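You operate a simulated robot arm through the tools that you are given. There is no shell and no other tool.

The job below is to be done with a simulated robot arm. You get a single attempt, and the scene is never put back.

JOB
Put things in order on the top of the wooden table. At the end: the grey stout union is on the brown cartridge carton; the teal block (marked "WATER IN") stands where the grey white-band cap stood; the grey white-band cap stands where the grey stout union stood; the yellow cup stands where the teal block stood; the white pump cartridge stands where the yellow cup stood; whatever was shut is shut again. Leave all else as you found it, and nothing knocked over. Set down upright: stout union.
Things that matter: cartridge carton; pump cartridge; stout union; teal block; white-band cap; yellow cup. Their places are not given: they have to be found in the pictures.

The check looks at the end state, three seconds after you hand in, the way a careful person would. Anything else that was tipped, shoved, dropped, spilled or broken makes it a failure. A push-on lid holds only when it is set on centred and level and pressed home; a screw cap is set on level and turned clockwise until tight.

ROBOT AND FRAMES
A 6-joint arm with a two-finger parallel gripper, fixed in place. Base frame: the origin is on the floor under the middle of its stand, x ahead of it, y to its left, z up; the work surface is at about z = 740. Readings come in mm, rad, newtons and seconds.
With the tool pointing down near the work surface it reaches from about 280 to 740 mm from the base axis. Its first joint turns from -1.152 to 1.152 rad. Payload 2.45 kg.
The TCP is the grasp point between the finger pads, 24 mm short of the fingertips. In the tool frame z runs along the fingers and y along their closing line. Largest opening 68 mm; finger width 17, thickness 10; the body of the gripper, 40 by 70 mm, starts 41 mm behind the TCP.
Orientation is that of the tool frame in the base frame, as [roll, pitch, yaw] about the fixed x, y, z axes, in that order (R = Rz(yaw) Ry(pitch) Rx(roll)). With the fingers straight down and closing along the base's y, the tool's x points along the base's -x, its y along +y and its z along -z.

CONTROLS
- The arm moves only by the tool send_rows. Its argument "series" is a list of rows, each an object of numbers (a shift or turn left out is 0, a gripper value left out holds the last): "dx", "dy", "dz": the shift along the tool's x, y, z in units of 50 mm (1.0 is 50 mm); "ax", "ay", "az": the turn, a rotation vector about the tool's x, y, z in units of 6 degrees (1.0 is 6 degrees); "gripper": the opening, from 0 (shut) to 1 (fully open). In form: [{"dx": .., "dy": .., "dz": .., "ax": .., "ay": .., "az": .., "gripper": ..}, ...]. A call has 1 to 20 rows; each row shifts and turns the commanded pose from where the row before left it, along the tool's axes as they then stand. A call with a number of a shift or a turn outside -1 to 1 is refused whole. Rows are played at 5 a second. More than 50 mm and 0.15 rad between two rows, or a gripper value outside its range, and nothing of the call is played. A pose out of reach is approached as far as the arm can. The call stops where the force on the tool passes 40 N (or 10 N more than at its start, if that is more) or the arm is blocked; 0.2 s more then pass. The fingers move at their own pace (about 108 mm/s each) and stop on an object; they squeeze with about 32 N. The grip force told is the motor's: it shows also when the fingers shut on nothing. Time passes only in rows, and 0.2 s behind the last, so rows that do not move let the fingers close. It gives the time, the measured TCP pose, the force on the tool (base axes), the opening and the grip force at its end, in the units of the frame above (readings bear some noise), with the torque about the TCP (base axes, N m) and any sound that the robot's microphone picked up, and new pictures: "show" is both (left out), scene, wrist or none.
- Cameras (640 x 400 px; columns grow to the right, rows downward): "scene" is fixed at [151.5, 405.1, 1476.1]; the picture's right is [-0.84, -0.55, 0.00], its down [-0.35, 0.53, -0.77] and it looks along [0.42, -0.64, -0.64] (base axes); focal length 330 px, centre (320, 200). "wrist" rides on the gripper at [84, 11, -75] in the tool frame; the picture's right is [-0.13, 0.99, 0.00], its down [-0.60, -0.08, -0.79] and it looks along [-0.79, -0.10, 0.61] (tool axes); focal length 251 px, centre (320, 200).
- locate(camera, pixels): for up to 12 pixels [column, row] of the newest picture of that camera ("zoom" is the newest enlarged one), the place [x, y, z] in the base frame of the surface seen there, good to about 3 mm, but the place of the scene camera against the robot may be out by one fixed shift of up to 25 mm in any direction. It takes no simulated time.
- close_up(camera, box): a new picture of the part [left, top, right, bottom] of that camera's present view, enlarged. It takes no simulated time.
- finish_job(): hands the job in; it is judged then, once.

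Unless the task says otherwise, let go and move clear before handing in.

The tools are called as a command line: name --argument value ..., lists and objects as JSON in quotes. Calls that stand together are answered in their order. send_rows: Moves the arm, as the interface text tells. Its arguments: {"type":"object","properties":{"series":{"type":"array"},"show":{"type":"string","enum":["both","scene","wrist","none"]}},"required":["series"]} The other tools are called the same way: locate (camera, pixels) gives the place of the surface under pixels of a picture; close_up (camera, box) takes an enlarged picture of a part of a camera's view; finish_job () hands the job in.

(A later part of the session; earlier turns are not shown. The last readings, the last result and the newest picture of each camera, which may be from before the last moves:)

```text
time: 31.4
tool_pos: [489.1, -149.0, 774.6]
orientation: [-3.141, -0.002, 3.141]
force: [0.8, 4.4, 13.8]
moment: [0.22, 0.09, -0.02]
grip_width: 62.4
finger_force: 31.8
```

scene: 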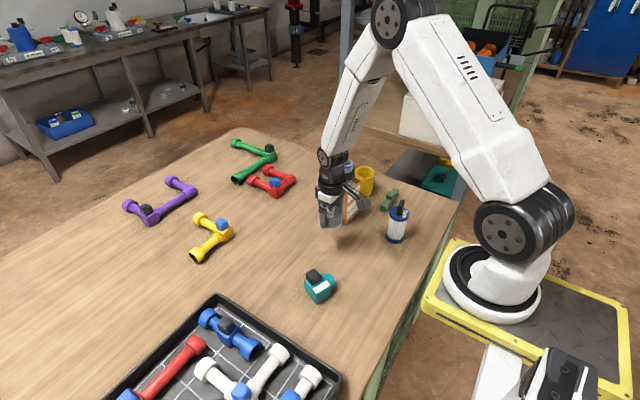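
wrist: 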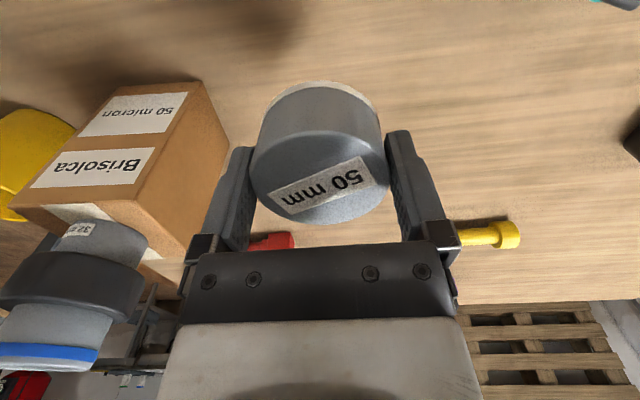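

The cap has touched the table (13.8 N up). I'll ease off half a millimetre, open and rise straight up.

send_rows --series '[{"dz": -0.01}, {"gripper": 1}, {"gripper": 1}, {"gripper": 1}, {"dz": -0.1}, {"dz": -0.3}, {"dz": -0.6}, {"dz": -0.8}, {"dz": -0.6}, {}]' --show "both"

close_up --camera "wrist" --box '[220, 10, 420, 160]'

```text
time: 33.6
tool_pos: [488.6, -149.3, 894.2]
orientation: [3.141, -0.004, 3.141]
force: [0.0, 0.7, 0.7]
moment: [0.04, 0.0, 0.01]
grip_width: 67.9
finger_force: 0.0
```

scene: 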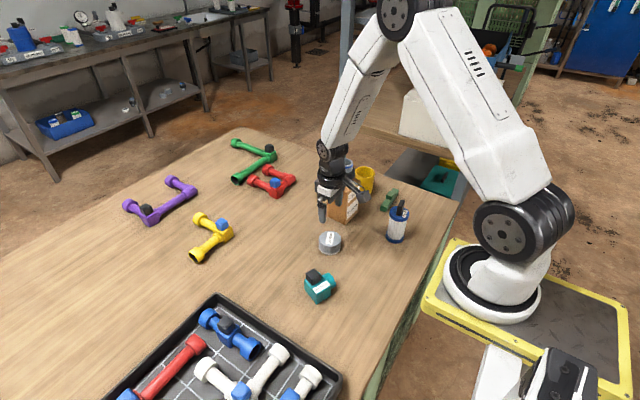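
wrist: 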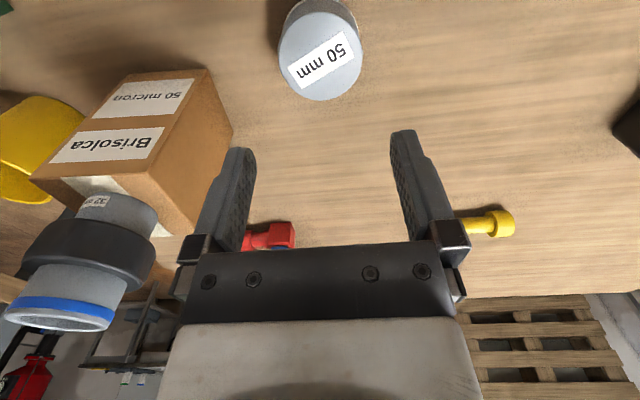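

```text
2.67 times, centred on (320, 85) of wrist
```

zoom: 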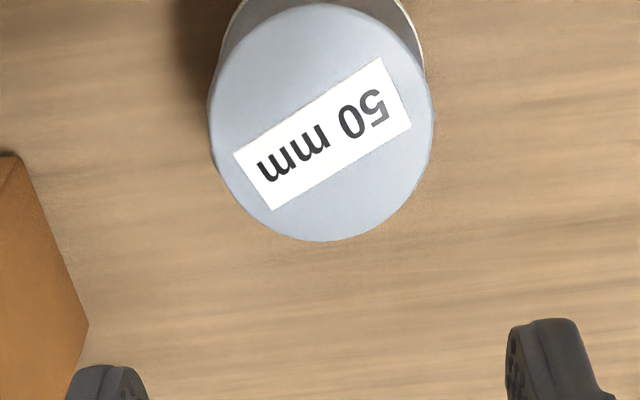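

The cap stands on the union's old place at the right spot. Next I'll hover over the teal block near (433, 0) for a close look.

send_rows --series '[{"dx": 0.275, "dy": 0.745}, {"dx": 0.275, "dy": 0.745}, {"dx": 0.275, "dy": 0.745}, {"dx": 0.275, "dy": 0.745}, {}, {}]' --show "wrist"

close_up --camera "wrist" --box '[250, 0, 410, 110]'

```text
time: 35.0
tool_pos: [434.0, 0.3, 893.5]
orientation: [-3.141, -0.002, -3.141]
force: [0.7, 0.8, 0.5]
moment: [0.03, 0.0, 0.02]
grip_width: 68.0
finger_force: 0.1
```

wrist: 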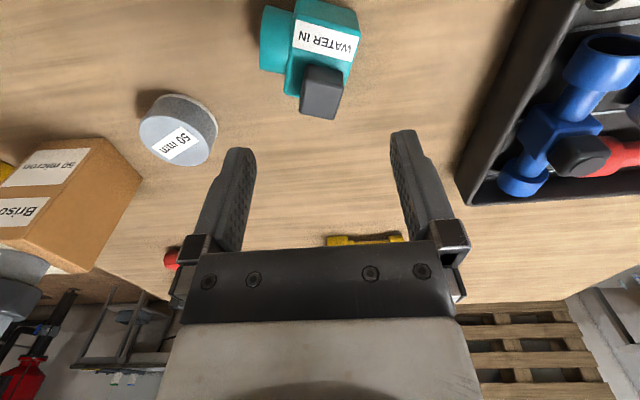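

```text
3.64 times, centred on (330, 55) of wrist
```

zoom: 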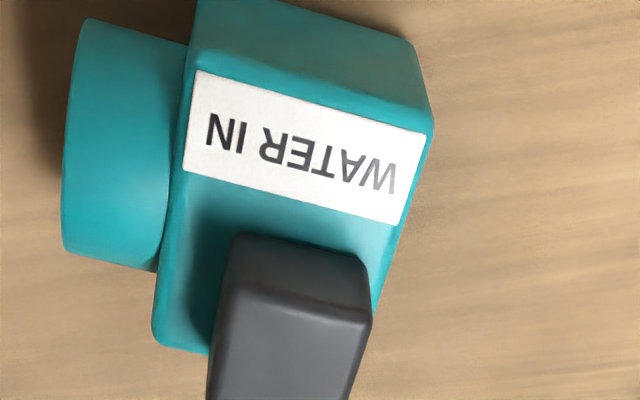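

The block's top corners appear at (197,72), (432,125) and (155,340) in the zoom, with the port to the left. I'll read these for the exact yaw and centre.

locate --camera "zoom" --pixels '[[202, 78], [426, 130], [161, 333], [382, 270], [178, 215], [310, 100], [90, 30], [68, 240], [150, 262], [235, 10], [410, 50], [65, 140]]'

close_up --camera "wrist" --box '[250, 20, 410, 130]'

```text
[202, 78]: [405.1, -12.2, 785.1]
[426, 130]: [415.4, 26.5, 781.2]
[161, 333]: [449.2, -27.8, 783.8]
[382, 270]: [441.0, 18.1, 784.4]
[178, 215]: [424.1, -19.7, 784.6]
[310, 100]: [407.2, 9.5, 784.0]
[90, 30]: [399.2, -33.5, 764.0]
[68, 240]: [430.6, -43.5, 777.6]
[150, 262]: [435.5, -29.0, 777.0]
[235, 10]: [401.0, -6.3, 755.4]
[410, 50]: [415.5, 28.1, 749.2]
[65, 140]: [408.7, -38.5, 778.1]
```

```text
3.64 times, centred on (330, 75) of wrist
```

zoom: 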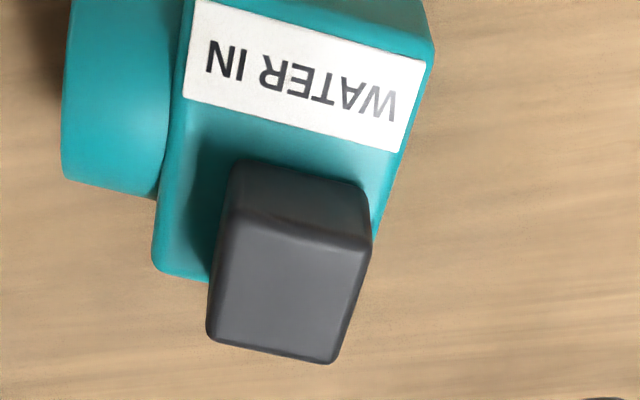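

The block's yaw is about −19° and its centre is (433, 1); the free opposite faces lie along the −19° direction, about 48 mm apart. I'll turn the gripper by 71° so it closes along that line.

send_rows --series '[{"az": -1}, {"az": -1}, {"az": -1}, {"az": -1}, {"az": -1}, {"az": -1}, {"az": -1}, {"az": -1}, {"az": -1}, {"az": -1}, {"az": -1}, {"az": -0.83}, {}, {}]' --show "both"

```text
time: 38.0
tool_pos: [433.1, 1.2, 893.8]
orientation: [3.139, -0.003, -1.902]
force: [-0.4, 0.1, 0.5]
moment: [-0.02, -0.01, -0.04]
grip_width: 67.7
finger_force: 0.1
```

scene: 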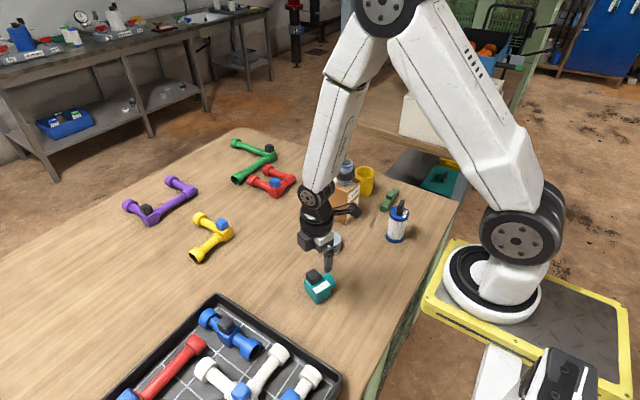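
wrist: 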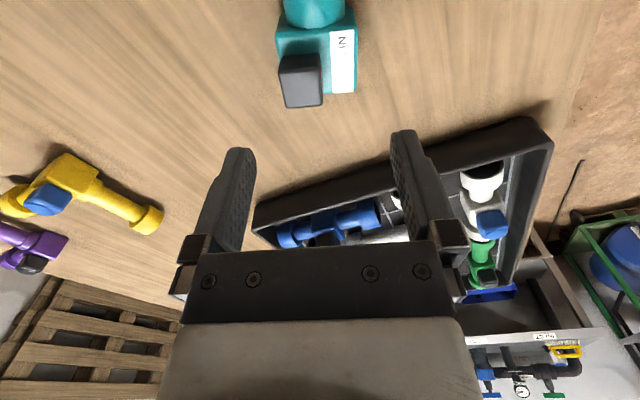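

The block now looks square to the gripper, its body spanning columns 278–357. I'll enlarge to check centring and squareness.

close_up --camera "wrist" --box '[240, 0, 400, 120]'

```text
3.33 times, centred on (320, 60) of wrist
```

zoom: 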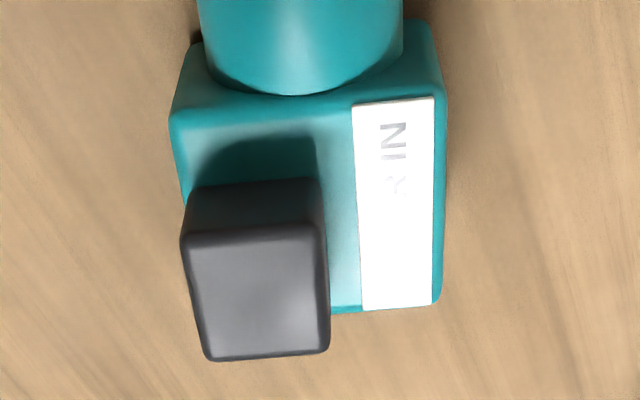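

Centring looks right (expected near-edge mid column 315.9, seen 316.2). I'll read the corner points to confirm the width and yaw against the closing line.

locate --camera "zoom" --pixels '[[174, 120], [442, 92], [435, 298], [184, 238], [212, 355], [325, 348], [322, 238], [440, 180], [180, 160], [300, 85], [205, 60], [398, 50]]'

```text
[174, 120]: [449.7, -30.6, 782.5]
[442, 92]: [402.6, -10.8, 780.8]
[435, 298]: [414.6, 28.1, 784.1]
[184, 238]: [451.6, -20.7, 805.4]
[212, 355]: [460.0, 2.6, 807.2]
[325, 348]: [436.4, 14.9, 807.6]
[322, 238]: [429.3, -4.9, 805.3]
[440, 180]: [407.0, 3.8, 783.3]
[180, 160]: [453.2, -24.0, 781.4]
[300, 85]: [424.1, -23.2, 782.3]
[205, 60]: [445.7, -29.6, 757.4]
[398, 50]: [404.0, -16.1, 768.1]
```

The block measures about 51 mm across the closing line, centred near (433, 0). I'll lower 90 mm first and look.

send_rows --series '[{"dz": 0.6}, {"dz": 0.6}, {"dz": 0.4}, {"dz": 0.2}, {}, {}]' --show "wrist"

```text
time: 39.4
tool_pos: [433.5, -0.1, 804.7]
orientation: [3.137, -0.001, -1.903]
force: [0.0, -0.5, 0.0]
moment: [0.02, -0.01, -0.02]
grip_width: 68.3
finger_force: 0.1
```

wrist: 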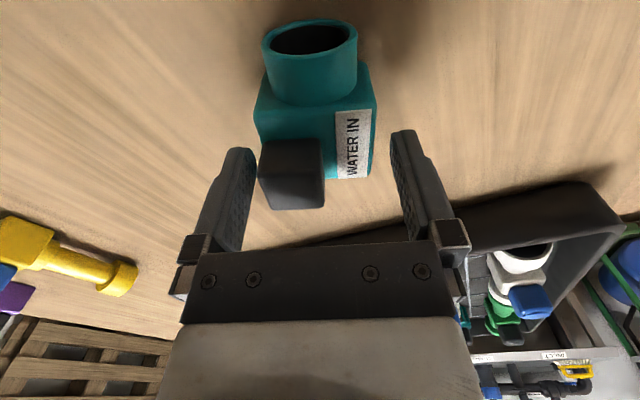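

The fingers clear the block on both sides (block columns 256–376, fingers at about 250 and 392). I'll lower the last 31 mm.

send_rows --series '[{"dz": 0.2}, {"dz": 0.2}, {"dz": 0.15}, {"dz": 0.07}, {}]' --show "wrist"

```text
time: 40.6
tool_pos: [432.9, 0.5, 773.7]
orientation: [3.14, -0.002, -1.903]
force: [0.9, -0.2, -0.3]
moment: [0.01, -0.03, 0.0]
grip_width: 68.1
finger_force: 0.0
```

wrist: 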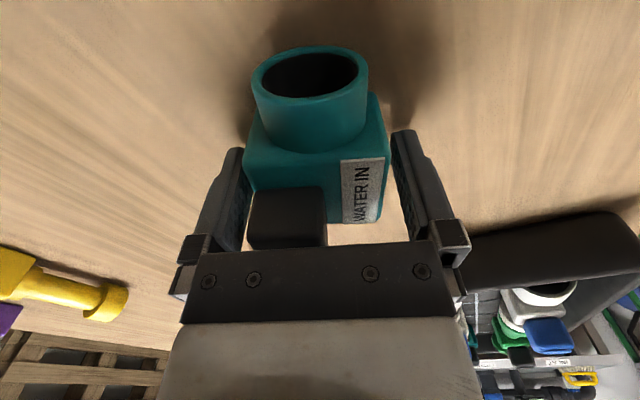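

The fingers are beside the block and no force is felt. I'll close.

send_rows --series '[{"gripper": 0}, {"gripper": 0}, {"gripper": 0}, {"gripper": 0}]' --show "wrist"

```text
time: 41.6
tool_pos: [433.6, -0.5, 774.2]
orientation: [3.138, -0.002, -1.903]
force: [0.4, -1.4, 0.0]
moment: [-0.01, -0.06, 0.03]
grip_width: 56.3
finger_force: 32.1
```

wrist: 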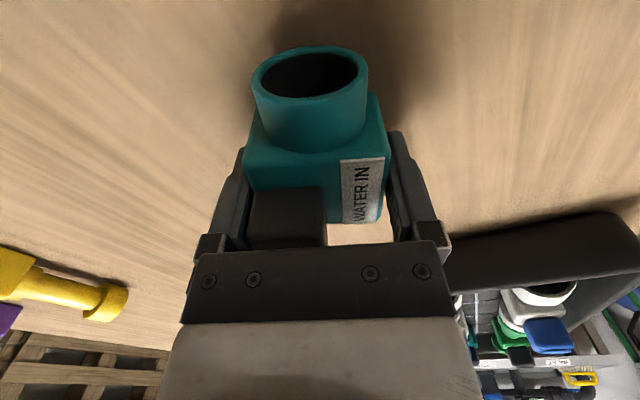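

The block is held (opening 56.3, 32 N). I'll lift it 60 mm and check it hangs level.

send_rows --series '[{"dz": -0.1}, {"dz": -0.3}, {"dz": -0.4}, {"dz": -0.4}, {}]' --show "both"

close_up --camera "scene" --box '[270, 200, 380, 310]'

```text
time: 42.8
tool_pos: [435.2, -0.3, 833.0]
orientation: [3.137, -0.002, -1.902]
force: [0.2, 0.9, -3.8]
moment: [0.05, 0.01, -0.02]
grip_width: 56.3
finger_force: 32.2
```

scene: 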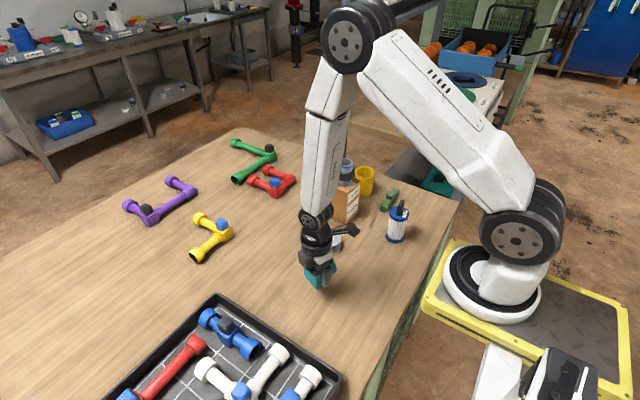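
wrist: 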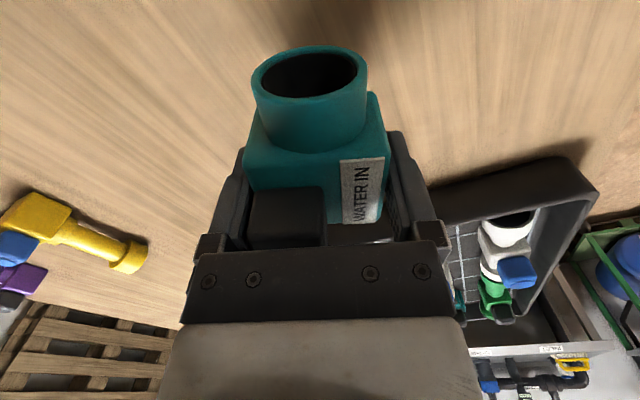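

```text
3.64 times, centred on (325, 255) of scene
```

zoom: 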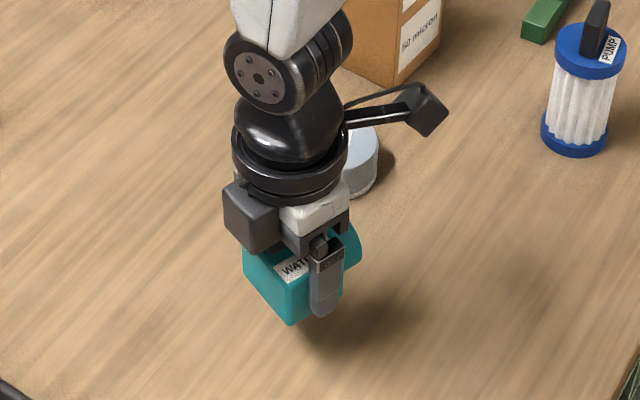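

The block hangs level and firm. I'll carry it along the base line to the cap's old place, TCP target about (608.6, 32.5).

send_rows --series '[{"dz": -0.4}, {"dx": -0.15, "dy": -0.26}, {"dx": -0.3, "dy": -0.53}, {"dx": -0.36, "dy": -0.64}, {"dx": -0.38, "dy": -0.67}, {"dx": -0.34, "dy": -0.6}, {"dx": -0.22, "dy": -0.4}, {}, {}]' --show "both"

```text
time: 44.8
tool_pos: [607.0, 33.8, 852.6]
orientation: [3.138, -0.003, -1.902]
force: [-0.2, 0.2, -5.0]
moment: [0.04, -0.02, 0.01]
grip_width: 56.6
finger_force: 31.9
```

scene: 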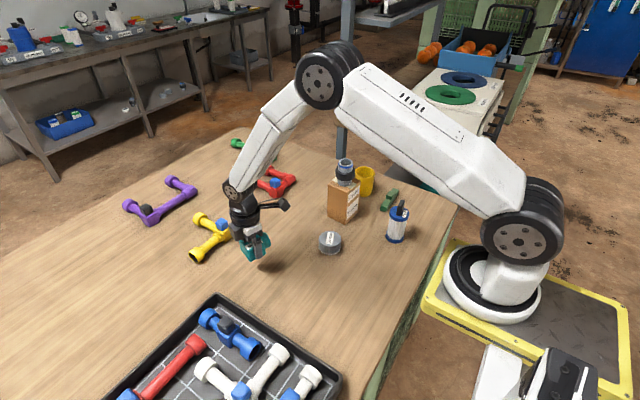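
wrist: 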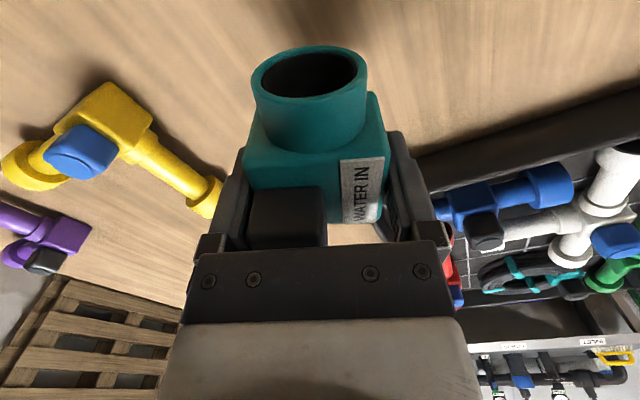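

The block is over the cap's old spot with clear table below. I'll lower 75 mm, then creep.

send_rows --series '[{"dz": 0.3}, {"dz": 0.45}, {"dz": 0.4}, {"dz": 0.2}, {"dz": 0.1}, {"dz": 0.06}, {}]' --show "none"

send_rows --series '[{"dz": 0.04}, {}]' --show "none"

send_rows --series '[{"dz": 0.02}, {}]' --show "none"

```text
time: 46.4
tool_pos: [609.1, 32.3, 777.0]
orientation: [3.137, 0.0, -1.902]
force: [0.1, -0.4, -4.5]
moment: [0.02, 0.01, 0.0]
grip_width: 56.2
finger_force: 31.9
```

```text
time: 47.0
tool_pos: [607.5, 33.0, 774.8]
orientation: [3.139, -0.003, -1.903]
force: [-0.7, -0.9, -4.3]
moment: [-0.02, 0.01, -0.01]
grip_width: 56.2
finger_force: 32.5
```

```text
time: 47.6
tool_pos: [608.1, 33.3, 774.5]
orientation: [3.14, 0.0, -1.903]
force: [-3.5, 1.2, 3.9]
moment: [-0.21, -0.05, -0.06]
grip_width: 56.5
finger_force: 32.1
```

First contact (force rose from −4.4 to +3.9 N). I'll press half a millimetre more, then release and rise.

send_rows --series '[{"dz": 0.01}, {}]' --show "none"

send_rows --series '[{"gripper": 1}, {"gripper": 1}, {"gripper": 1}, {}]' --show "wrist"

```text
time: 48.2
tool_pos: [608.2, 32.5, 773.9]
orientation: [3.141, 0.0, -1.902]
force: [-7.0, 1.7, 17.3]
moment: [-0.32, 0.04, -0.14]
grip_width: 56.3
finger_force: 32.0
```

```text
time: 49.2
tool_pos: [608.5, 32.9, 774.0]
orientation: [3.139, -0.002, -1.903]
force: [0.1, 0.3, 0.5]
moment: [-0.02, 0.02, -0.02]
grip_width: 67.8
finger_force: 0.0
```

wrist: 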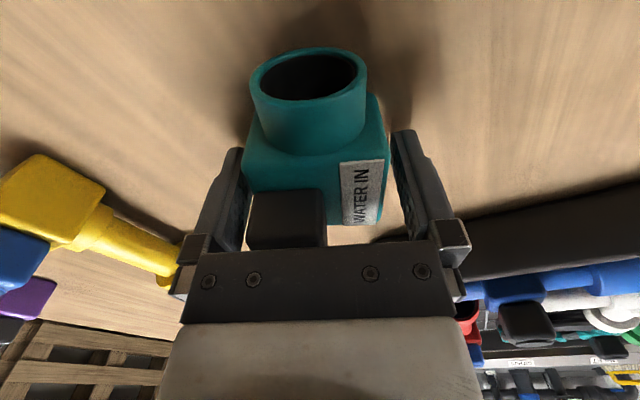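

The block is free between the open fingers. I'll rise straight up and turn the gripper back to its first heading.

send_rows --series '[{"dz": -0.15}, {"dz": -0.3}, {"dz": -0.5}, {"dz": -0.7}, {"dz": -0.7}, {"dz": -0.6}, {}]' --show "both"

close_up --camera "scene" --box '[200, 210, 320, 300]'

```text
time: 50.8
tool_pos: [606.9, 33.2, 921.7]
orientation: [3.138, -0.001, -1.903]
force: [-0.1, 0.4, 0.7]
moment: [-0.01, 0.03, 0.02]
grip_width: 67.9
finger_force: 0.0
```

scene: 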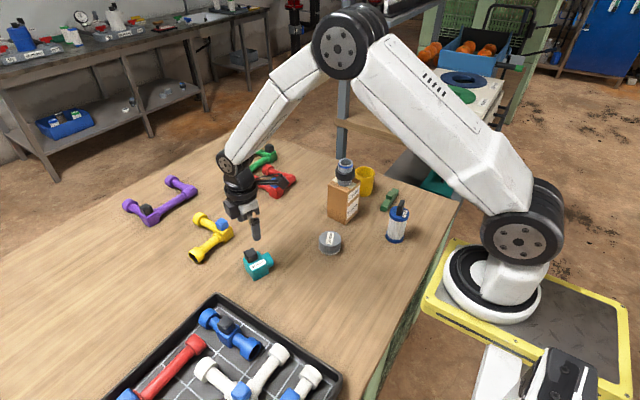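
wrist: 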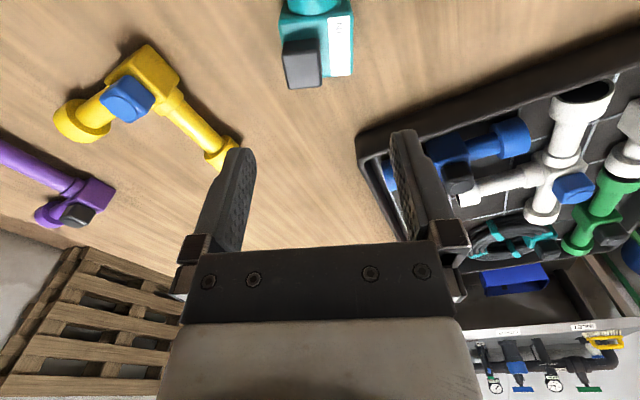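

```text
4.44 times, centred on (260, 255) of scene
```

zoom: 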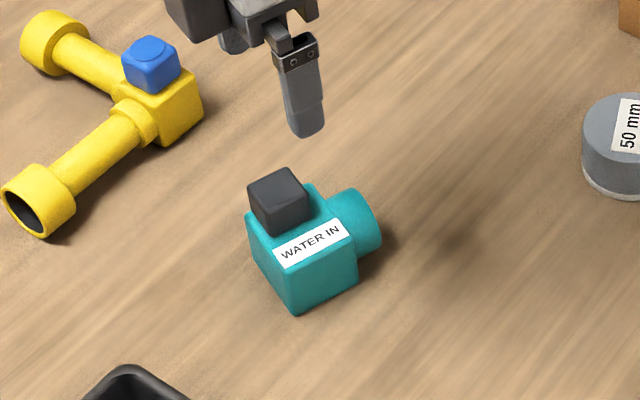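

The teal block stands upright on the cap's old place. I'll turn the gripper back to its first heading while rising to z ≈ 1024, above the union on the carton.

send_rows --series '[{"az": 1, "dz": -0.17}, {"az": 1, "dz": -0.17}, {"az": 1, "dz": -0.17}, {"az": 1, "dz": -0.17}, {"az": 1, "dz": -0.17}, {"az": 1, "dz": -0.17}, {"az": 1, "dz": -0.17}, {"az": 1, "dz": -0.17}, {"az": 1, "dz": -0.17}, {"az": 1, "dz": -0.17}, {"az": 1, "dz": -0.17}, {"az": 0.83, "dz": -0.17}, {}]' --show "none"

send_rows --series '[{"dx": 0.13, "dy": -0.81}, {"dx": 0.13, "dy": -0.81}, {"dx": 0.13, "dy": -0.81}, {"dx": 0.13, "dy": -0.81}, {"dx": 0.13, "dy": -0.81}, {"dx": 0.13, "dy": -0.81}, {"dx": 0.13, "dy": -0.81}, {"dx": 0.13, "dy": -0.81}, {"dx": 0.13, "dy": -0.81}, {"dx": 0.13, "dy": -0.81}, {"dx": 0.13, "dy": -0.81}, {"dx": 0.13, "dy": -0.81}, {}, {}]' --show "both"

```text
time: 53.6
tool_pos: [609.6, 32.2, 1024.2]
orientation: [3.14, -0.005, 3.141]
force: [0.4, 0.1, 0.3]
moment: [-0.04, 0.0, 0.02]
grip_width: 67.8
finger_force: 0.1
```

```text
time: 56.6
tool_pos: [531.8, -452.1, 1024.8]
orientation: [-3.14, -0.002, 3.141]
force: [0.0, 0.0, -0.7]
moment: [0.02, 0.02, -0.03]
grip_width: 68.2
finger_force: 0.0
```

scene: 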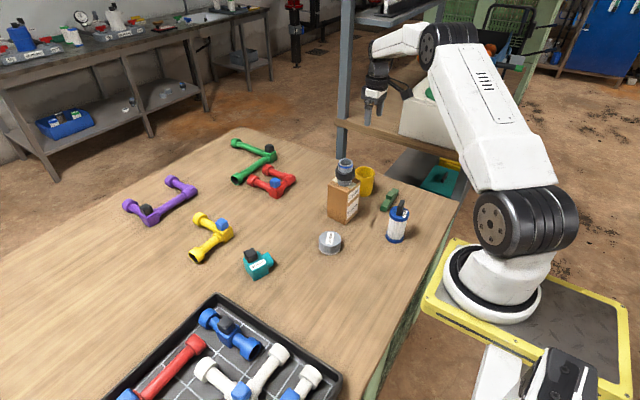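
wrist: 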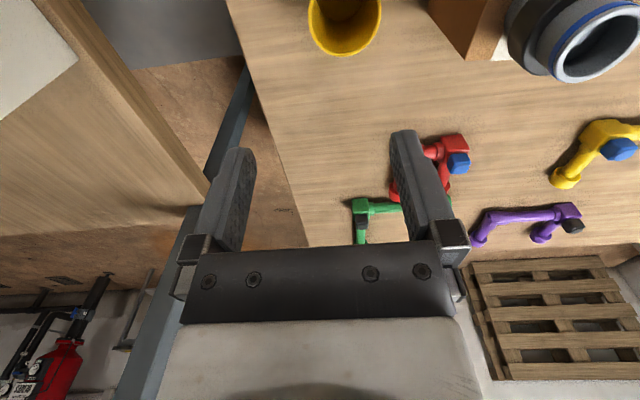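

The cup is at (345,20) at the top of the wrist view. I'll check where the wooden ledge and post on the left stand before going lower.

locate --camera "wrist" --pixels '[[100, 120], [180, 180], [120, 60], [225, 130], [190, 240], [160, 30], [345, 48], [312, 15], [380, 20]]'

```text
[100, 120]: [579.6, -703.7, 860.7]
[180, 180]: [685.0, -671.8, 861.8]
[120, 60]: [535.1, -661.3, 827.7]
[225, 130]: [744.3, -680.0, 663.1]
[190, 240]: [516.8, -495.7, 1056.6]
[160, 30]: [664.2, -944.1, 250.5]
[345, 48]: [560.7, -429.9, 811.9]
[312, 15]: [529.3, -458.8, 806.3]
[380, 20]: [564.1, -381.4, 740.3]
```

The ledge lies beyond y = −660, well clear. I'll lower to about z 905 with the gripper set half open for a wall grip.

send_rows --series '[{"dz": 0.6, "gripper": 0.5}, {"dz": 0.6}, {"dz": 0.6}, {"dz": 0.6}, {}, {}]' --show "wrist"

close_up --camera "wrist" --box '[260, 0, 440, 130]'

```text
time: 58.0
tool_pos: [531.0, -453.2, 902.8]
orientation: [-3.141, -0.005, 3.141]
force: [-0.2, 0.8, -0.7]
moment: [0.0, -0.03, -0.01]
grip_width: 34.2
finger_force: 0.1
```

wrist: 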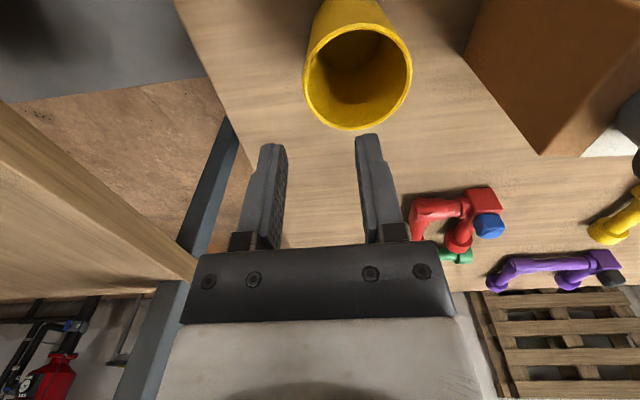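

```text
3.08 times, centred on (350, 65) of wrist
```

zoom: 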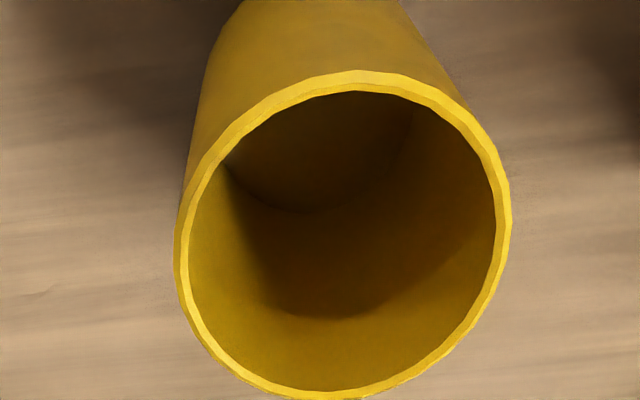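

The cup is open and empty, with a rim about 68 mm across and a 3 mm wall, so a wall grip is needed. I'll read rim points to fix its centre.

locate --camera "zoom" --pixels '[[179, 250], [183, 220], [507, 215], [507, 190], [345, 77], [310, 393], [345, 150], [300, 260], [350, 300], [200, 100], [470, 110], [184, 280]]'

```text
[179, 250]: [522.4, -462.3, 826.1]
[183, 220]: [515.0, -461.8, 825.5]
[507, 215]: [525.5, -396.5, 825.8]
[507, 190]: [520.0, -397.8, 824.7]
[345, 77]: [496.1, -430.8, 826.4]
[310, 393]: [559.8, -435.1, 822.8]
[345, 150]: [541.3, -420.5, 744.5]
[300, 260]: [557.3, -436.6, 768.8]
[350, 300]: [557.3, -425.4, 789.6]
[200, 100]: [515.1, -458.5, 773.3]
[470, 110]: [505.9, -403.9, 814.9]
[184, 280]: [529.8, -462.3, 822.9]
```

The cup's centre is (528.3, −429.5), rim at z 825, and its wall slopes about 4°. I'll shift over the −y wall, tilt the gripper 4° to match the slope, and lower until the tips are just above the rim.

send_rows --series '[{"dx": 0.034, "dy": -0.292}, {"ax": -0.67}, {"dz": 0.4}, {"dz": 0.4}, {"dz": 0.15}, {}, {}]' --show "both"

close_up --camera "wrist" --box '[240, 40, 480, 200]'

```text
time: 59.6
tool_pos: [528.5, -464.9, 856.5]
orientation: [3.07, -0.004, -3.141]
force: [0.0, -0.3, 0.0]
moment: [-0.02, 0.02, 0.02]
grip_width: 34.1
finger_force: 0.0
```

scene: 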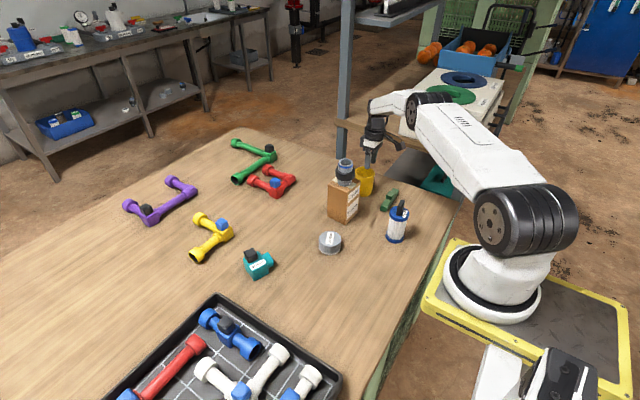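
wrist: 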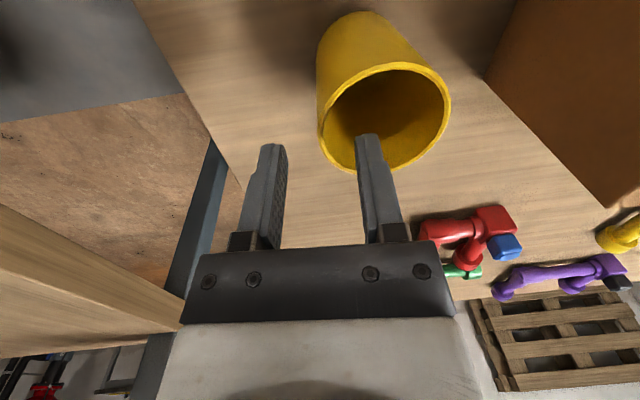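

```text
2.50 times, centred on (360, 120) of wrist
```

zoom: 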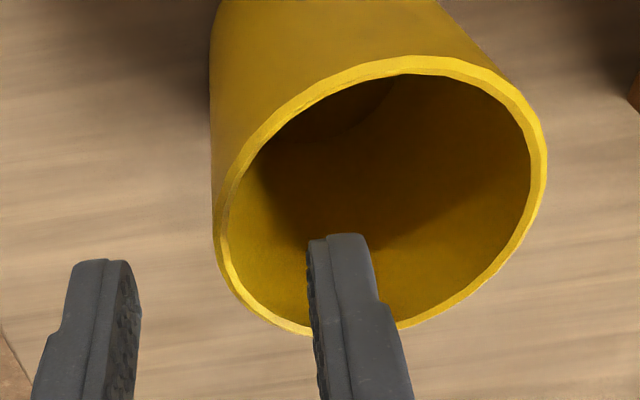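

The wall at zoom column 215–232 lies midway between the two fingertips (140 and 308), as wanted. I'll slide down along the wall by 46 mm.

send_rows --series '[{"dz": 0.25}, {"dz": 0.25}, {"dz": 0.25}, {"dz": 0.17}, {}]' --show "wrist"

close_up --camera "wrist" --box '[220, 80, 460, 260]'

```text
time: 60.8
tool_pos: [529.0, -460.8, 810.9]
orientation: [3.072, -0.004, -3.141]
force: [0.7, -0.4, -0.1]
moment: [-0.01, 0.01, -0.02]
grip_width: 34.0
finger_force: 0.0
```

wrist: 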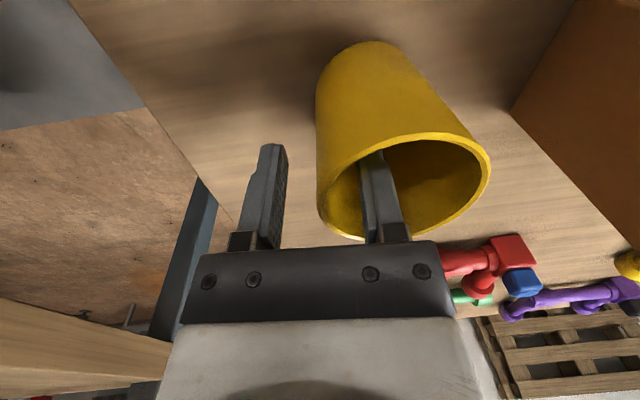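

```text
2.22 times, centred on (340, 170) of wrist
```

zoom: 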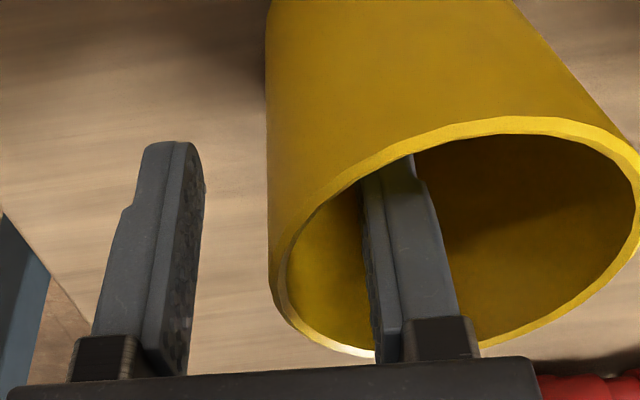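

One finger is inside the cup and the other outside with gaps to the wall. I'll close gently on the wall.

send_rows --series '[{"gripper": 0.3}, {"gripper": 0.15}, {"gripper": 0}, {"gripper": 0}, {"gripper": 0}]' --show "both"

close_up --camera "wrist" --box '[220, 80, 460, 260]'

close_up --camera "scene" --box '[320, 120, 430, 220]'

```text
time: 62.0
tool_pos: [528.3, -462.4, 810.3]
orientation: [3.072, -0.005, -3.14]
force: [-0.2, -0.1, 0.0]
moment: [-0.02, -0.03, 0.0]
grip_width: 5.3
finger_force: 28.6
```

scene: 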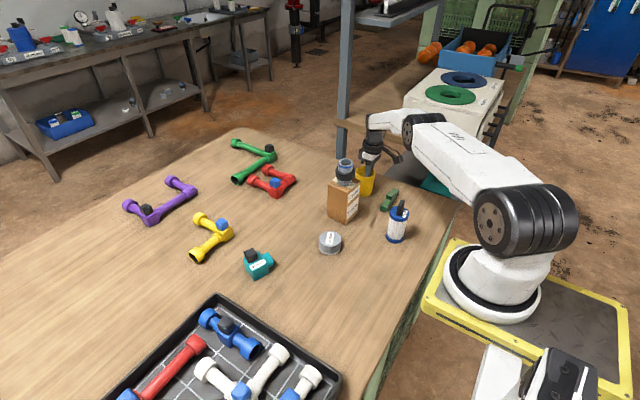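
wrist: 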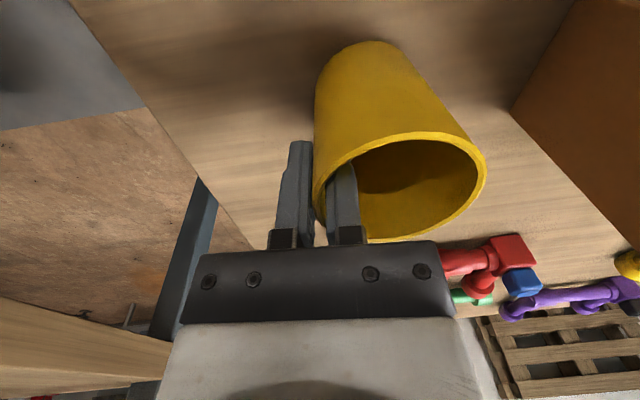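

```text
2.22 times, centred on (340, 170) of wrist
```

zoom: 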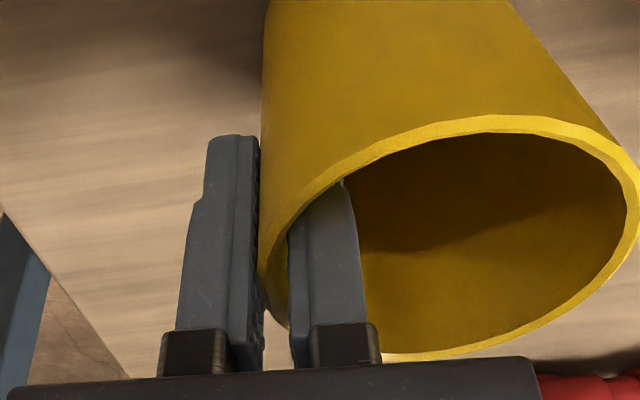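

```text
4.00 times, centred on (375, 170) of scene
```

zoom: 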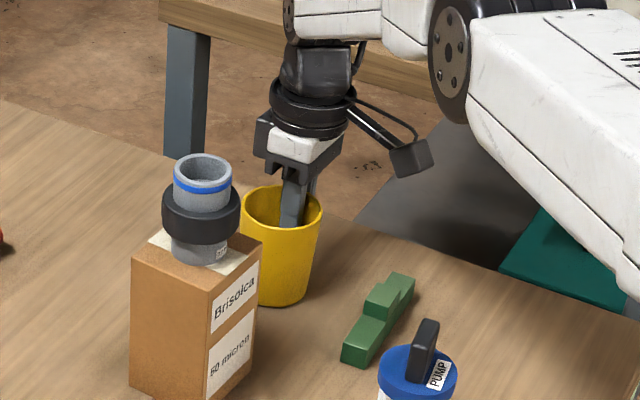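

The wall is gripped (opening 5.3, about 29 N) and the cup still stands level. I'll lift it a little first and check that it holds.

send_rows --series '[{}, {"dy": 0.007, "dz": -0.1}, {"dy": 0.014, "dz": -0.2}, {"dy": 0.021, "dz": -0.3}, {}]' --show "both"

close_up --camera "scene" --box '[320, 120, 430, 220]'

```text
time: 63.2
tool_pos: [528.2, -460.9, 838.7]
orientation: [3.072, -0.003, 3.141]
force: [-0.6, 0.9, -0.9]
moment: [-0.04, 0.03, -0.01]
grip_width: 5.2
finger_force: 28.6
```

scene: 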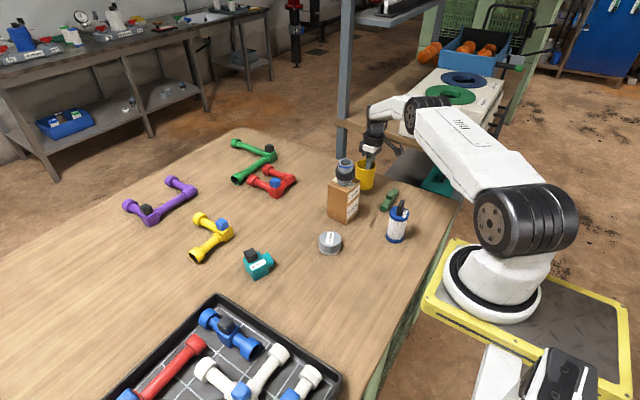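
wrist: 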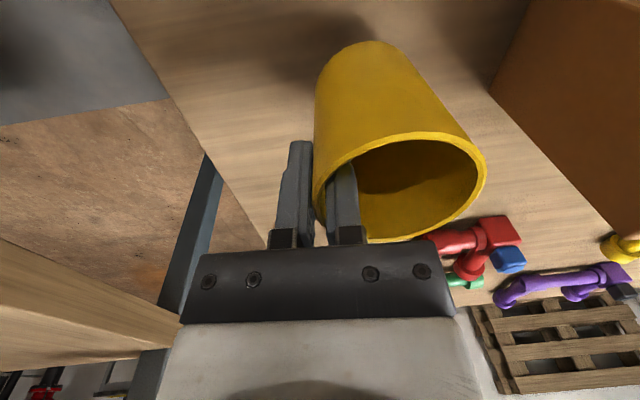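

```text
4.00 times, centred on (375, 170) of scene
```

zoom: 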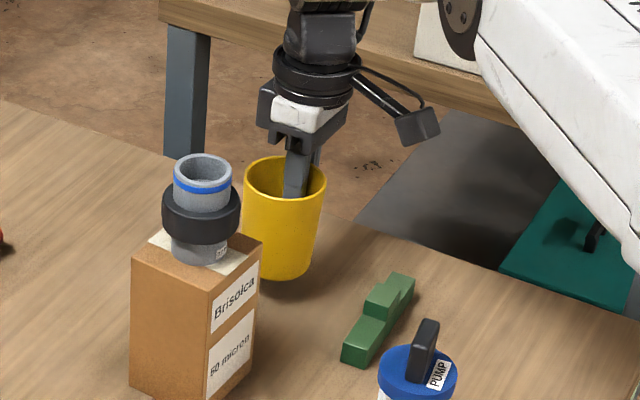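

The cup is 30 mm up and stays level in the grip. I'll continue lifting to about z 1050 so its foot clears the union on the carton.

send_rows --series '[{"dy": 0.021, "dz": -0.3}, {"dy": 0.036, "dz": -0.5}, {"dy": 0.043, "dz": -0.6}, {"dy": 0.043, "dz": -0.6}, {"dy": 0.043, "dz": -0.6}, {"dy": 0.043, "dz": -0.6}, {"dy": 0.036, "dz": -0.5}, {"dy": 0.036, "dz": -0.5}, {}]' --show "both"

```text
time: 65.2
tool_pos: [530.4, -461.5, 1050.8]
orientation: [3.073, -0.004, 3.141]
force: [-0.6, 0.6, -0.6]
moment: [-0.02, 0.01, -0.01]
grip_width: 5.5
finger_force: 28.2
```

scene: 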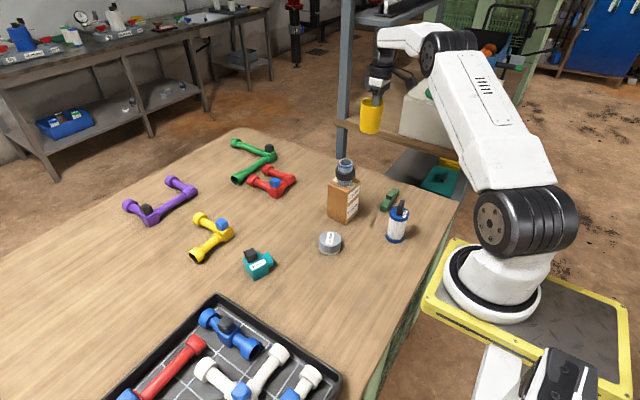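
wrist: 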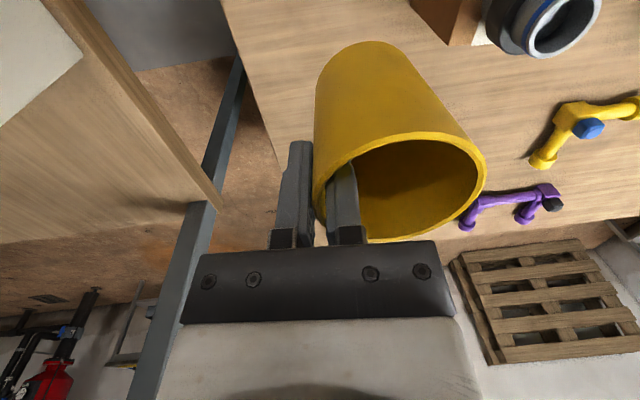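

The cup hangs steady at z 1050, its foot near 980. I'll carry it toward the teal block's old place, shifting in x first and then along y.

send_rows --series '[{"dx": 0.3, "dy": 0.4, "dz": 0.029}, {"dx": 0.4, "dy": 0.5, "dz": 0.036}, {"dx": 0.4, "dy": 0.5, "dz": 0.036}, {"dx": 0.4, "dy": 0.5, "dz": 0.036}, {"dx": 0.3, "dy": 0.6, "dz": 0.043}, {"dx": 0.136, "dy": 0.7, "dz": 0.05}, {"dy": 0.75, "dz": 0.054}, {"dy": 0.75, "dz": 0.054}, {"dy": 0.75, "dz": 0.054}, {"dy": 0.75, "dz": 0.054}, {"dy": 0.75, "dz": 0.054}, {"dy": 0.7, "dz": 0.05}, {"dy": 0.55, "dz": 0.039}, {"dy": 0.324, "dz": 0.023}, {}, {}]' --show "both"

```text
time: 68.6
tool_pos: [432.8, -34.5, 1048.5]
orientation: [3.072, -0.003, 3.141]
force: [-0.2, 0.3, 0.1]
moment: [-0.02, 0.02, 0.01]
grip_width: 5.6
finger_force: 28.9
```

scene: 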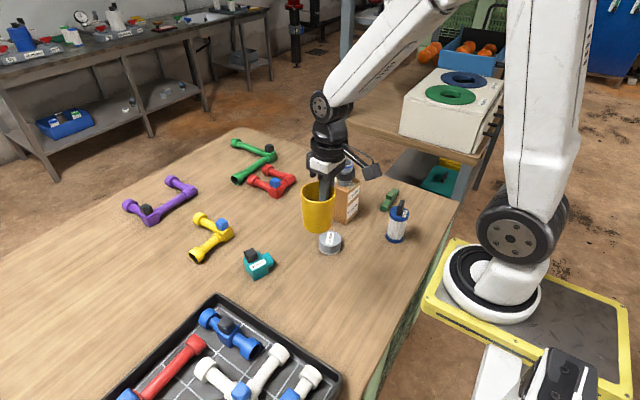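
wrist: 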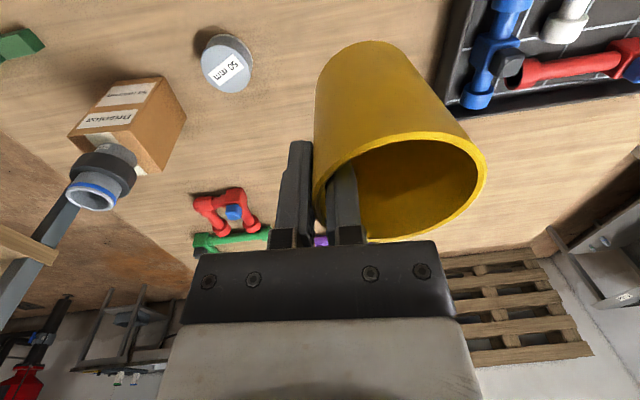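

The cup is above the empty teal spot. I'll lower it vertically by 225 mm, then creep to contact.

send_rows --series '[{"dz": 0.4, "dy": -0.029}, {"dz": 0.6, "dy": -0.043}, {"dz": 0.7, "dy": -0.05}, {"dz": 0.7, "dy": -0.05}, {"dz": 0.7, "dy": -0.05}, {"dz": 0.6, "dy": -0.043}, {"dz": 0.4, "dy": -0.029}, {"dz": 0.4, "dy": -0.029}, {}, {}]' --show "both"

close_up --camera "scene" --box '[260, 220, 380, 320]'

```text
time: 70.8
tool_pos: [432.3, -35.4, 825.3]
orientation: [3.072, -0.004, -3.141]
force: [0.5, -0.2, -0.4]
moment: [-0.03, -0.01, -0.03]
grip_width: 5.4
finger_force: 28.4
```

scene: 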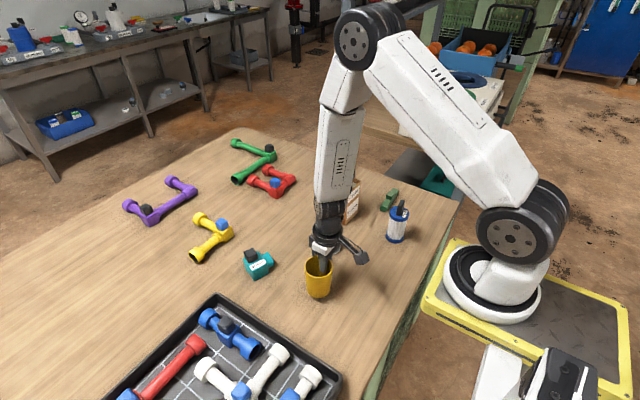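
wrist: 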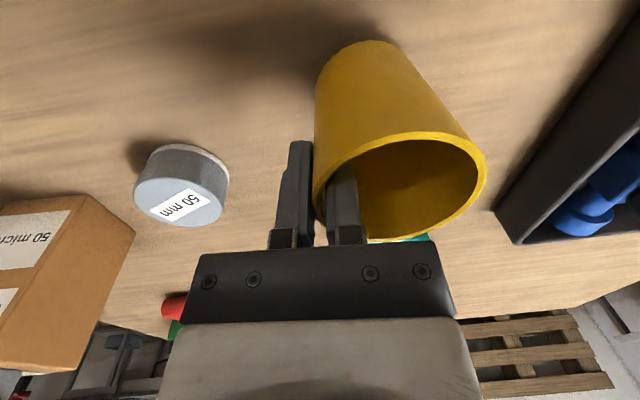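

```text
4.00 times, centred on (320, 270) of scene
```

zoom: 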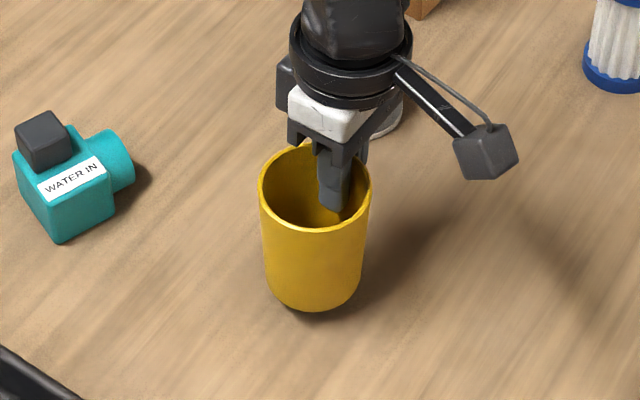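

The cup is about 14 mm above the table and upright. I'll creep down, watching the force.

send_rows --series '[{"dz": 0.1, "dy": -0.007}, {"dz": 0.1, "dy": -0.007}, {"dz": 0.04, "dy": -0.003}, {}]' --show "none"

send_rows --series '[{"dz": 0.03, "dy": -0.002}, {}]' --show "none"

send_rows --series '[{"dz": 0.02, "dy": -0.001}, {}]' --show "none"

```text
time: 71.8
tool_pos: [432.0, -36.2, 814.0]
orientation: [3.071, -0.004, 3.141]
force: [-0.2, 0.6, 0.1]
moment: [-0.02, -0.02, -0.01]
grip_width: 5.5
finger_force: 28.4
```

```text
time: 72.4
tool_pos: [433.0, -34.5, 811.6]
orientation: [3.072, -0.003, -3.14]
force: [0.9, -0.3, 0.6]
moment: [-0.01, 0.03, 0.01]
grip_width: 5.3
finger_force: 29.1
```

```text
time: 73.0
tool_pos: [432.7, -34.8, 811.2]
orientation: [3.071, -0.004, -3.139]
force: [-0.8, -0.6, 0.7]
moment: [0.02, 0.01, 0.0]
grip_width: 5.6
finger_force: 28.4
```

send_rows --series '[{"dz": 0.02, "dy": -0.001}, {}]' --show "none"

send_rows --series '[{"dz": 0.015, "dy": -0.001}, {}]' --show "wrist"

```text
time: 73.6
tool_pos: [431.7, -34.6, 809.7]
orientation: [3.073, -0.003, 3.141]
force: [-2.4, -0.9, 13.3]
moment: [0.01, 0.25, 0.03]
grip_width: 5.6
finger_force: 28.5
```

```text
time: 74.2
tool_pos: [432.0, -33.3, 810.4]
orientation: [3.072, -0.002, -3.142]
force: [-1.8, 1.9, 27.0]
moment: [0.21, 0.17, 0.01]
grip_width: 5.8
finger_force: 28.5
```

wrist: 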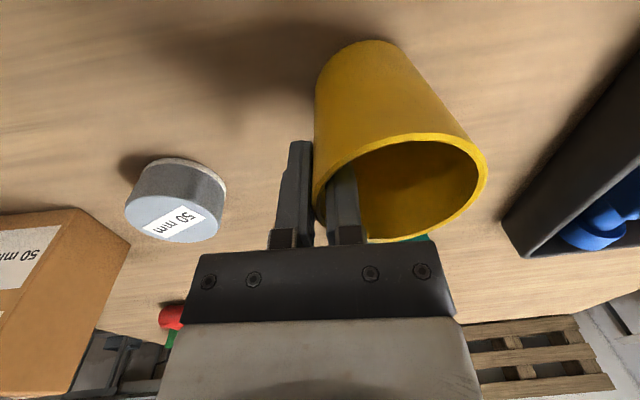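

The cup rests on the table (27 N). I'll ease up by 1 mm, open the fingers to half, and slide up out of the cup along the wall.

send_rows --series '[{"dz": -0.02, "dy": 0.001}, {"gripper": 0.15}, {"gripper": 0.5}, {"gripper": 0.5}, {}]' --show "wrist"

close_up --camera "wrist" --box '[220, 80, 460, 260]'

```text
time: 75.4
tool_pos: [431.9, -35.4, 809.8]
orientation: [3.071, -0.003, 3.139]
force: [-0.5, -0.4, -0.5]
moment: [0.0, -0.02, 0.01]
grip_width: 33.9
finger_force: 0.0
```

wrist: 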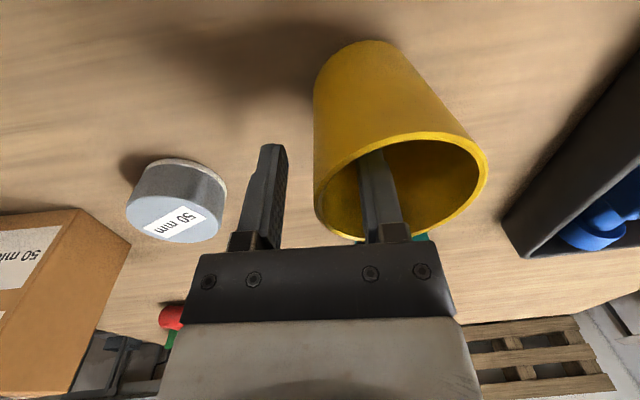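

```text
2.22 times, centred on (340, 170) of wrist
```

zoom: 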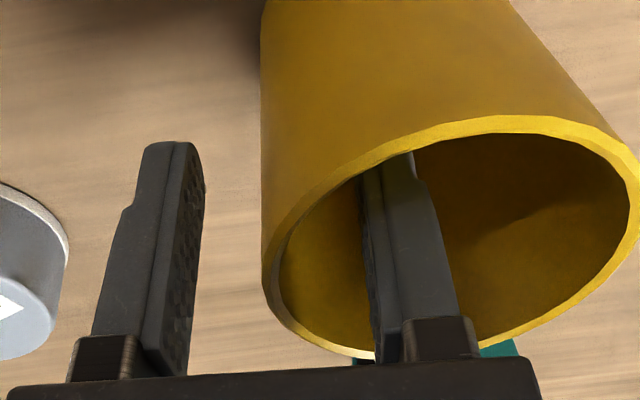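

Both fingers are free of the wall. I'll slide up along the tool axis and then level the gripper.

send_rows --series '[{"dz": -0.2}, {"dz": -0.4}, {"dz": -0.6}, {"dz": -0.6}, {"dz": -0.6}, {"ax": 0.67}, {}]' --show "both"

close_up --camera "scene" --box '[260, 220, 380, 320]'

```text
time: 77.0
tool_pos: [430.8, -41.5, 931.1]
orientation: [-3.142, -0.004, -3.14]
force: [0.3, 0.3, 0.2]
moment: [-0.06, -0.03, -0.04]
grip_width: 33.9
finger_force: 0.0
```

scene: 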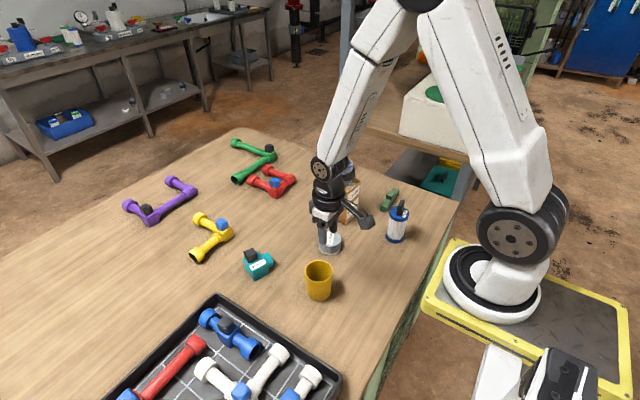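
wrist: 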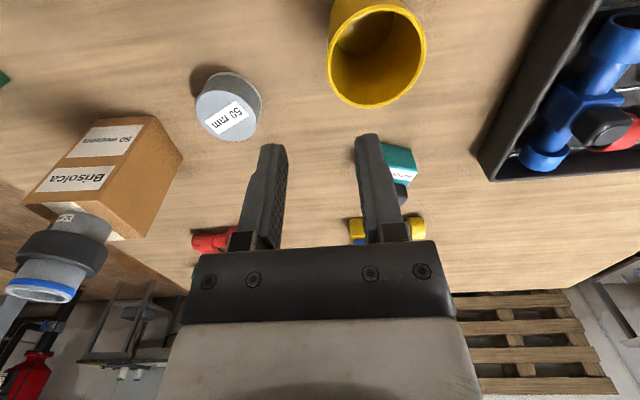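

```text
4.00 times, centred on (320, 270) of scene
```

zoom: 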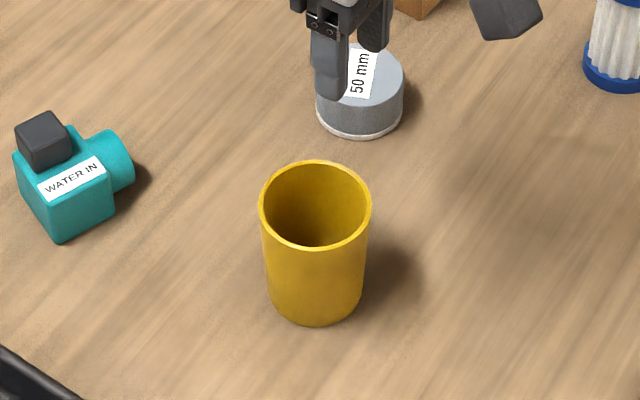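

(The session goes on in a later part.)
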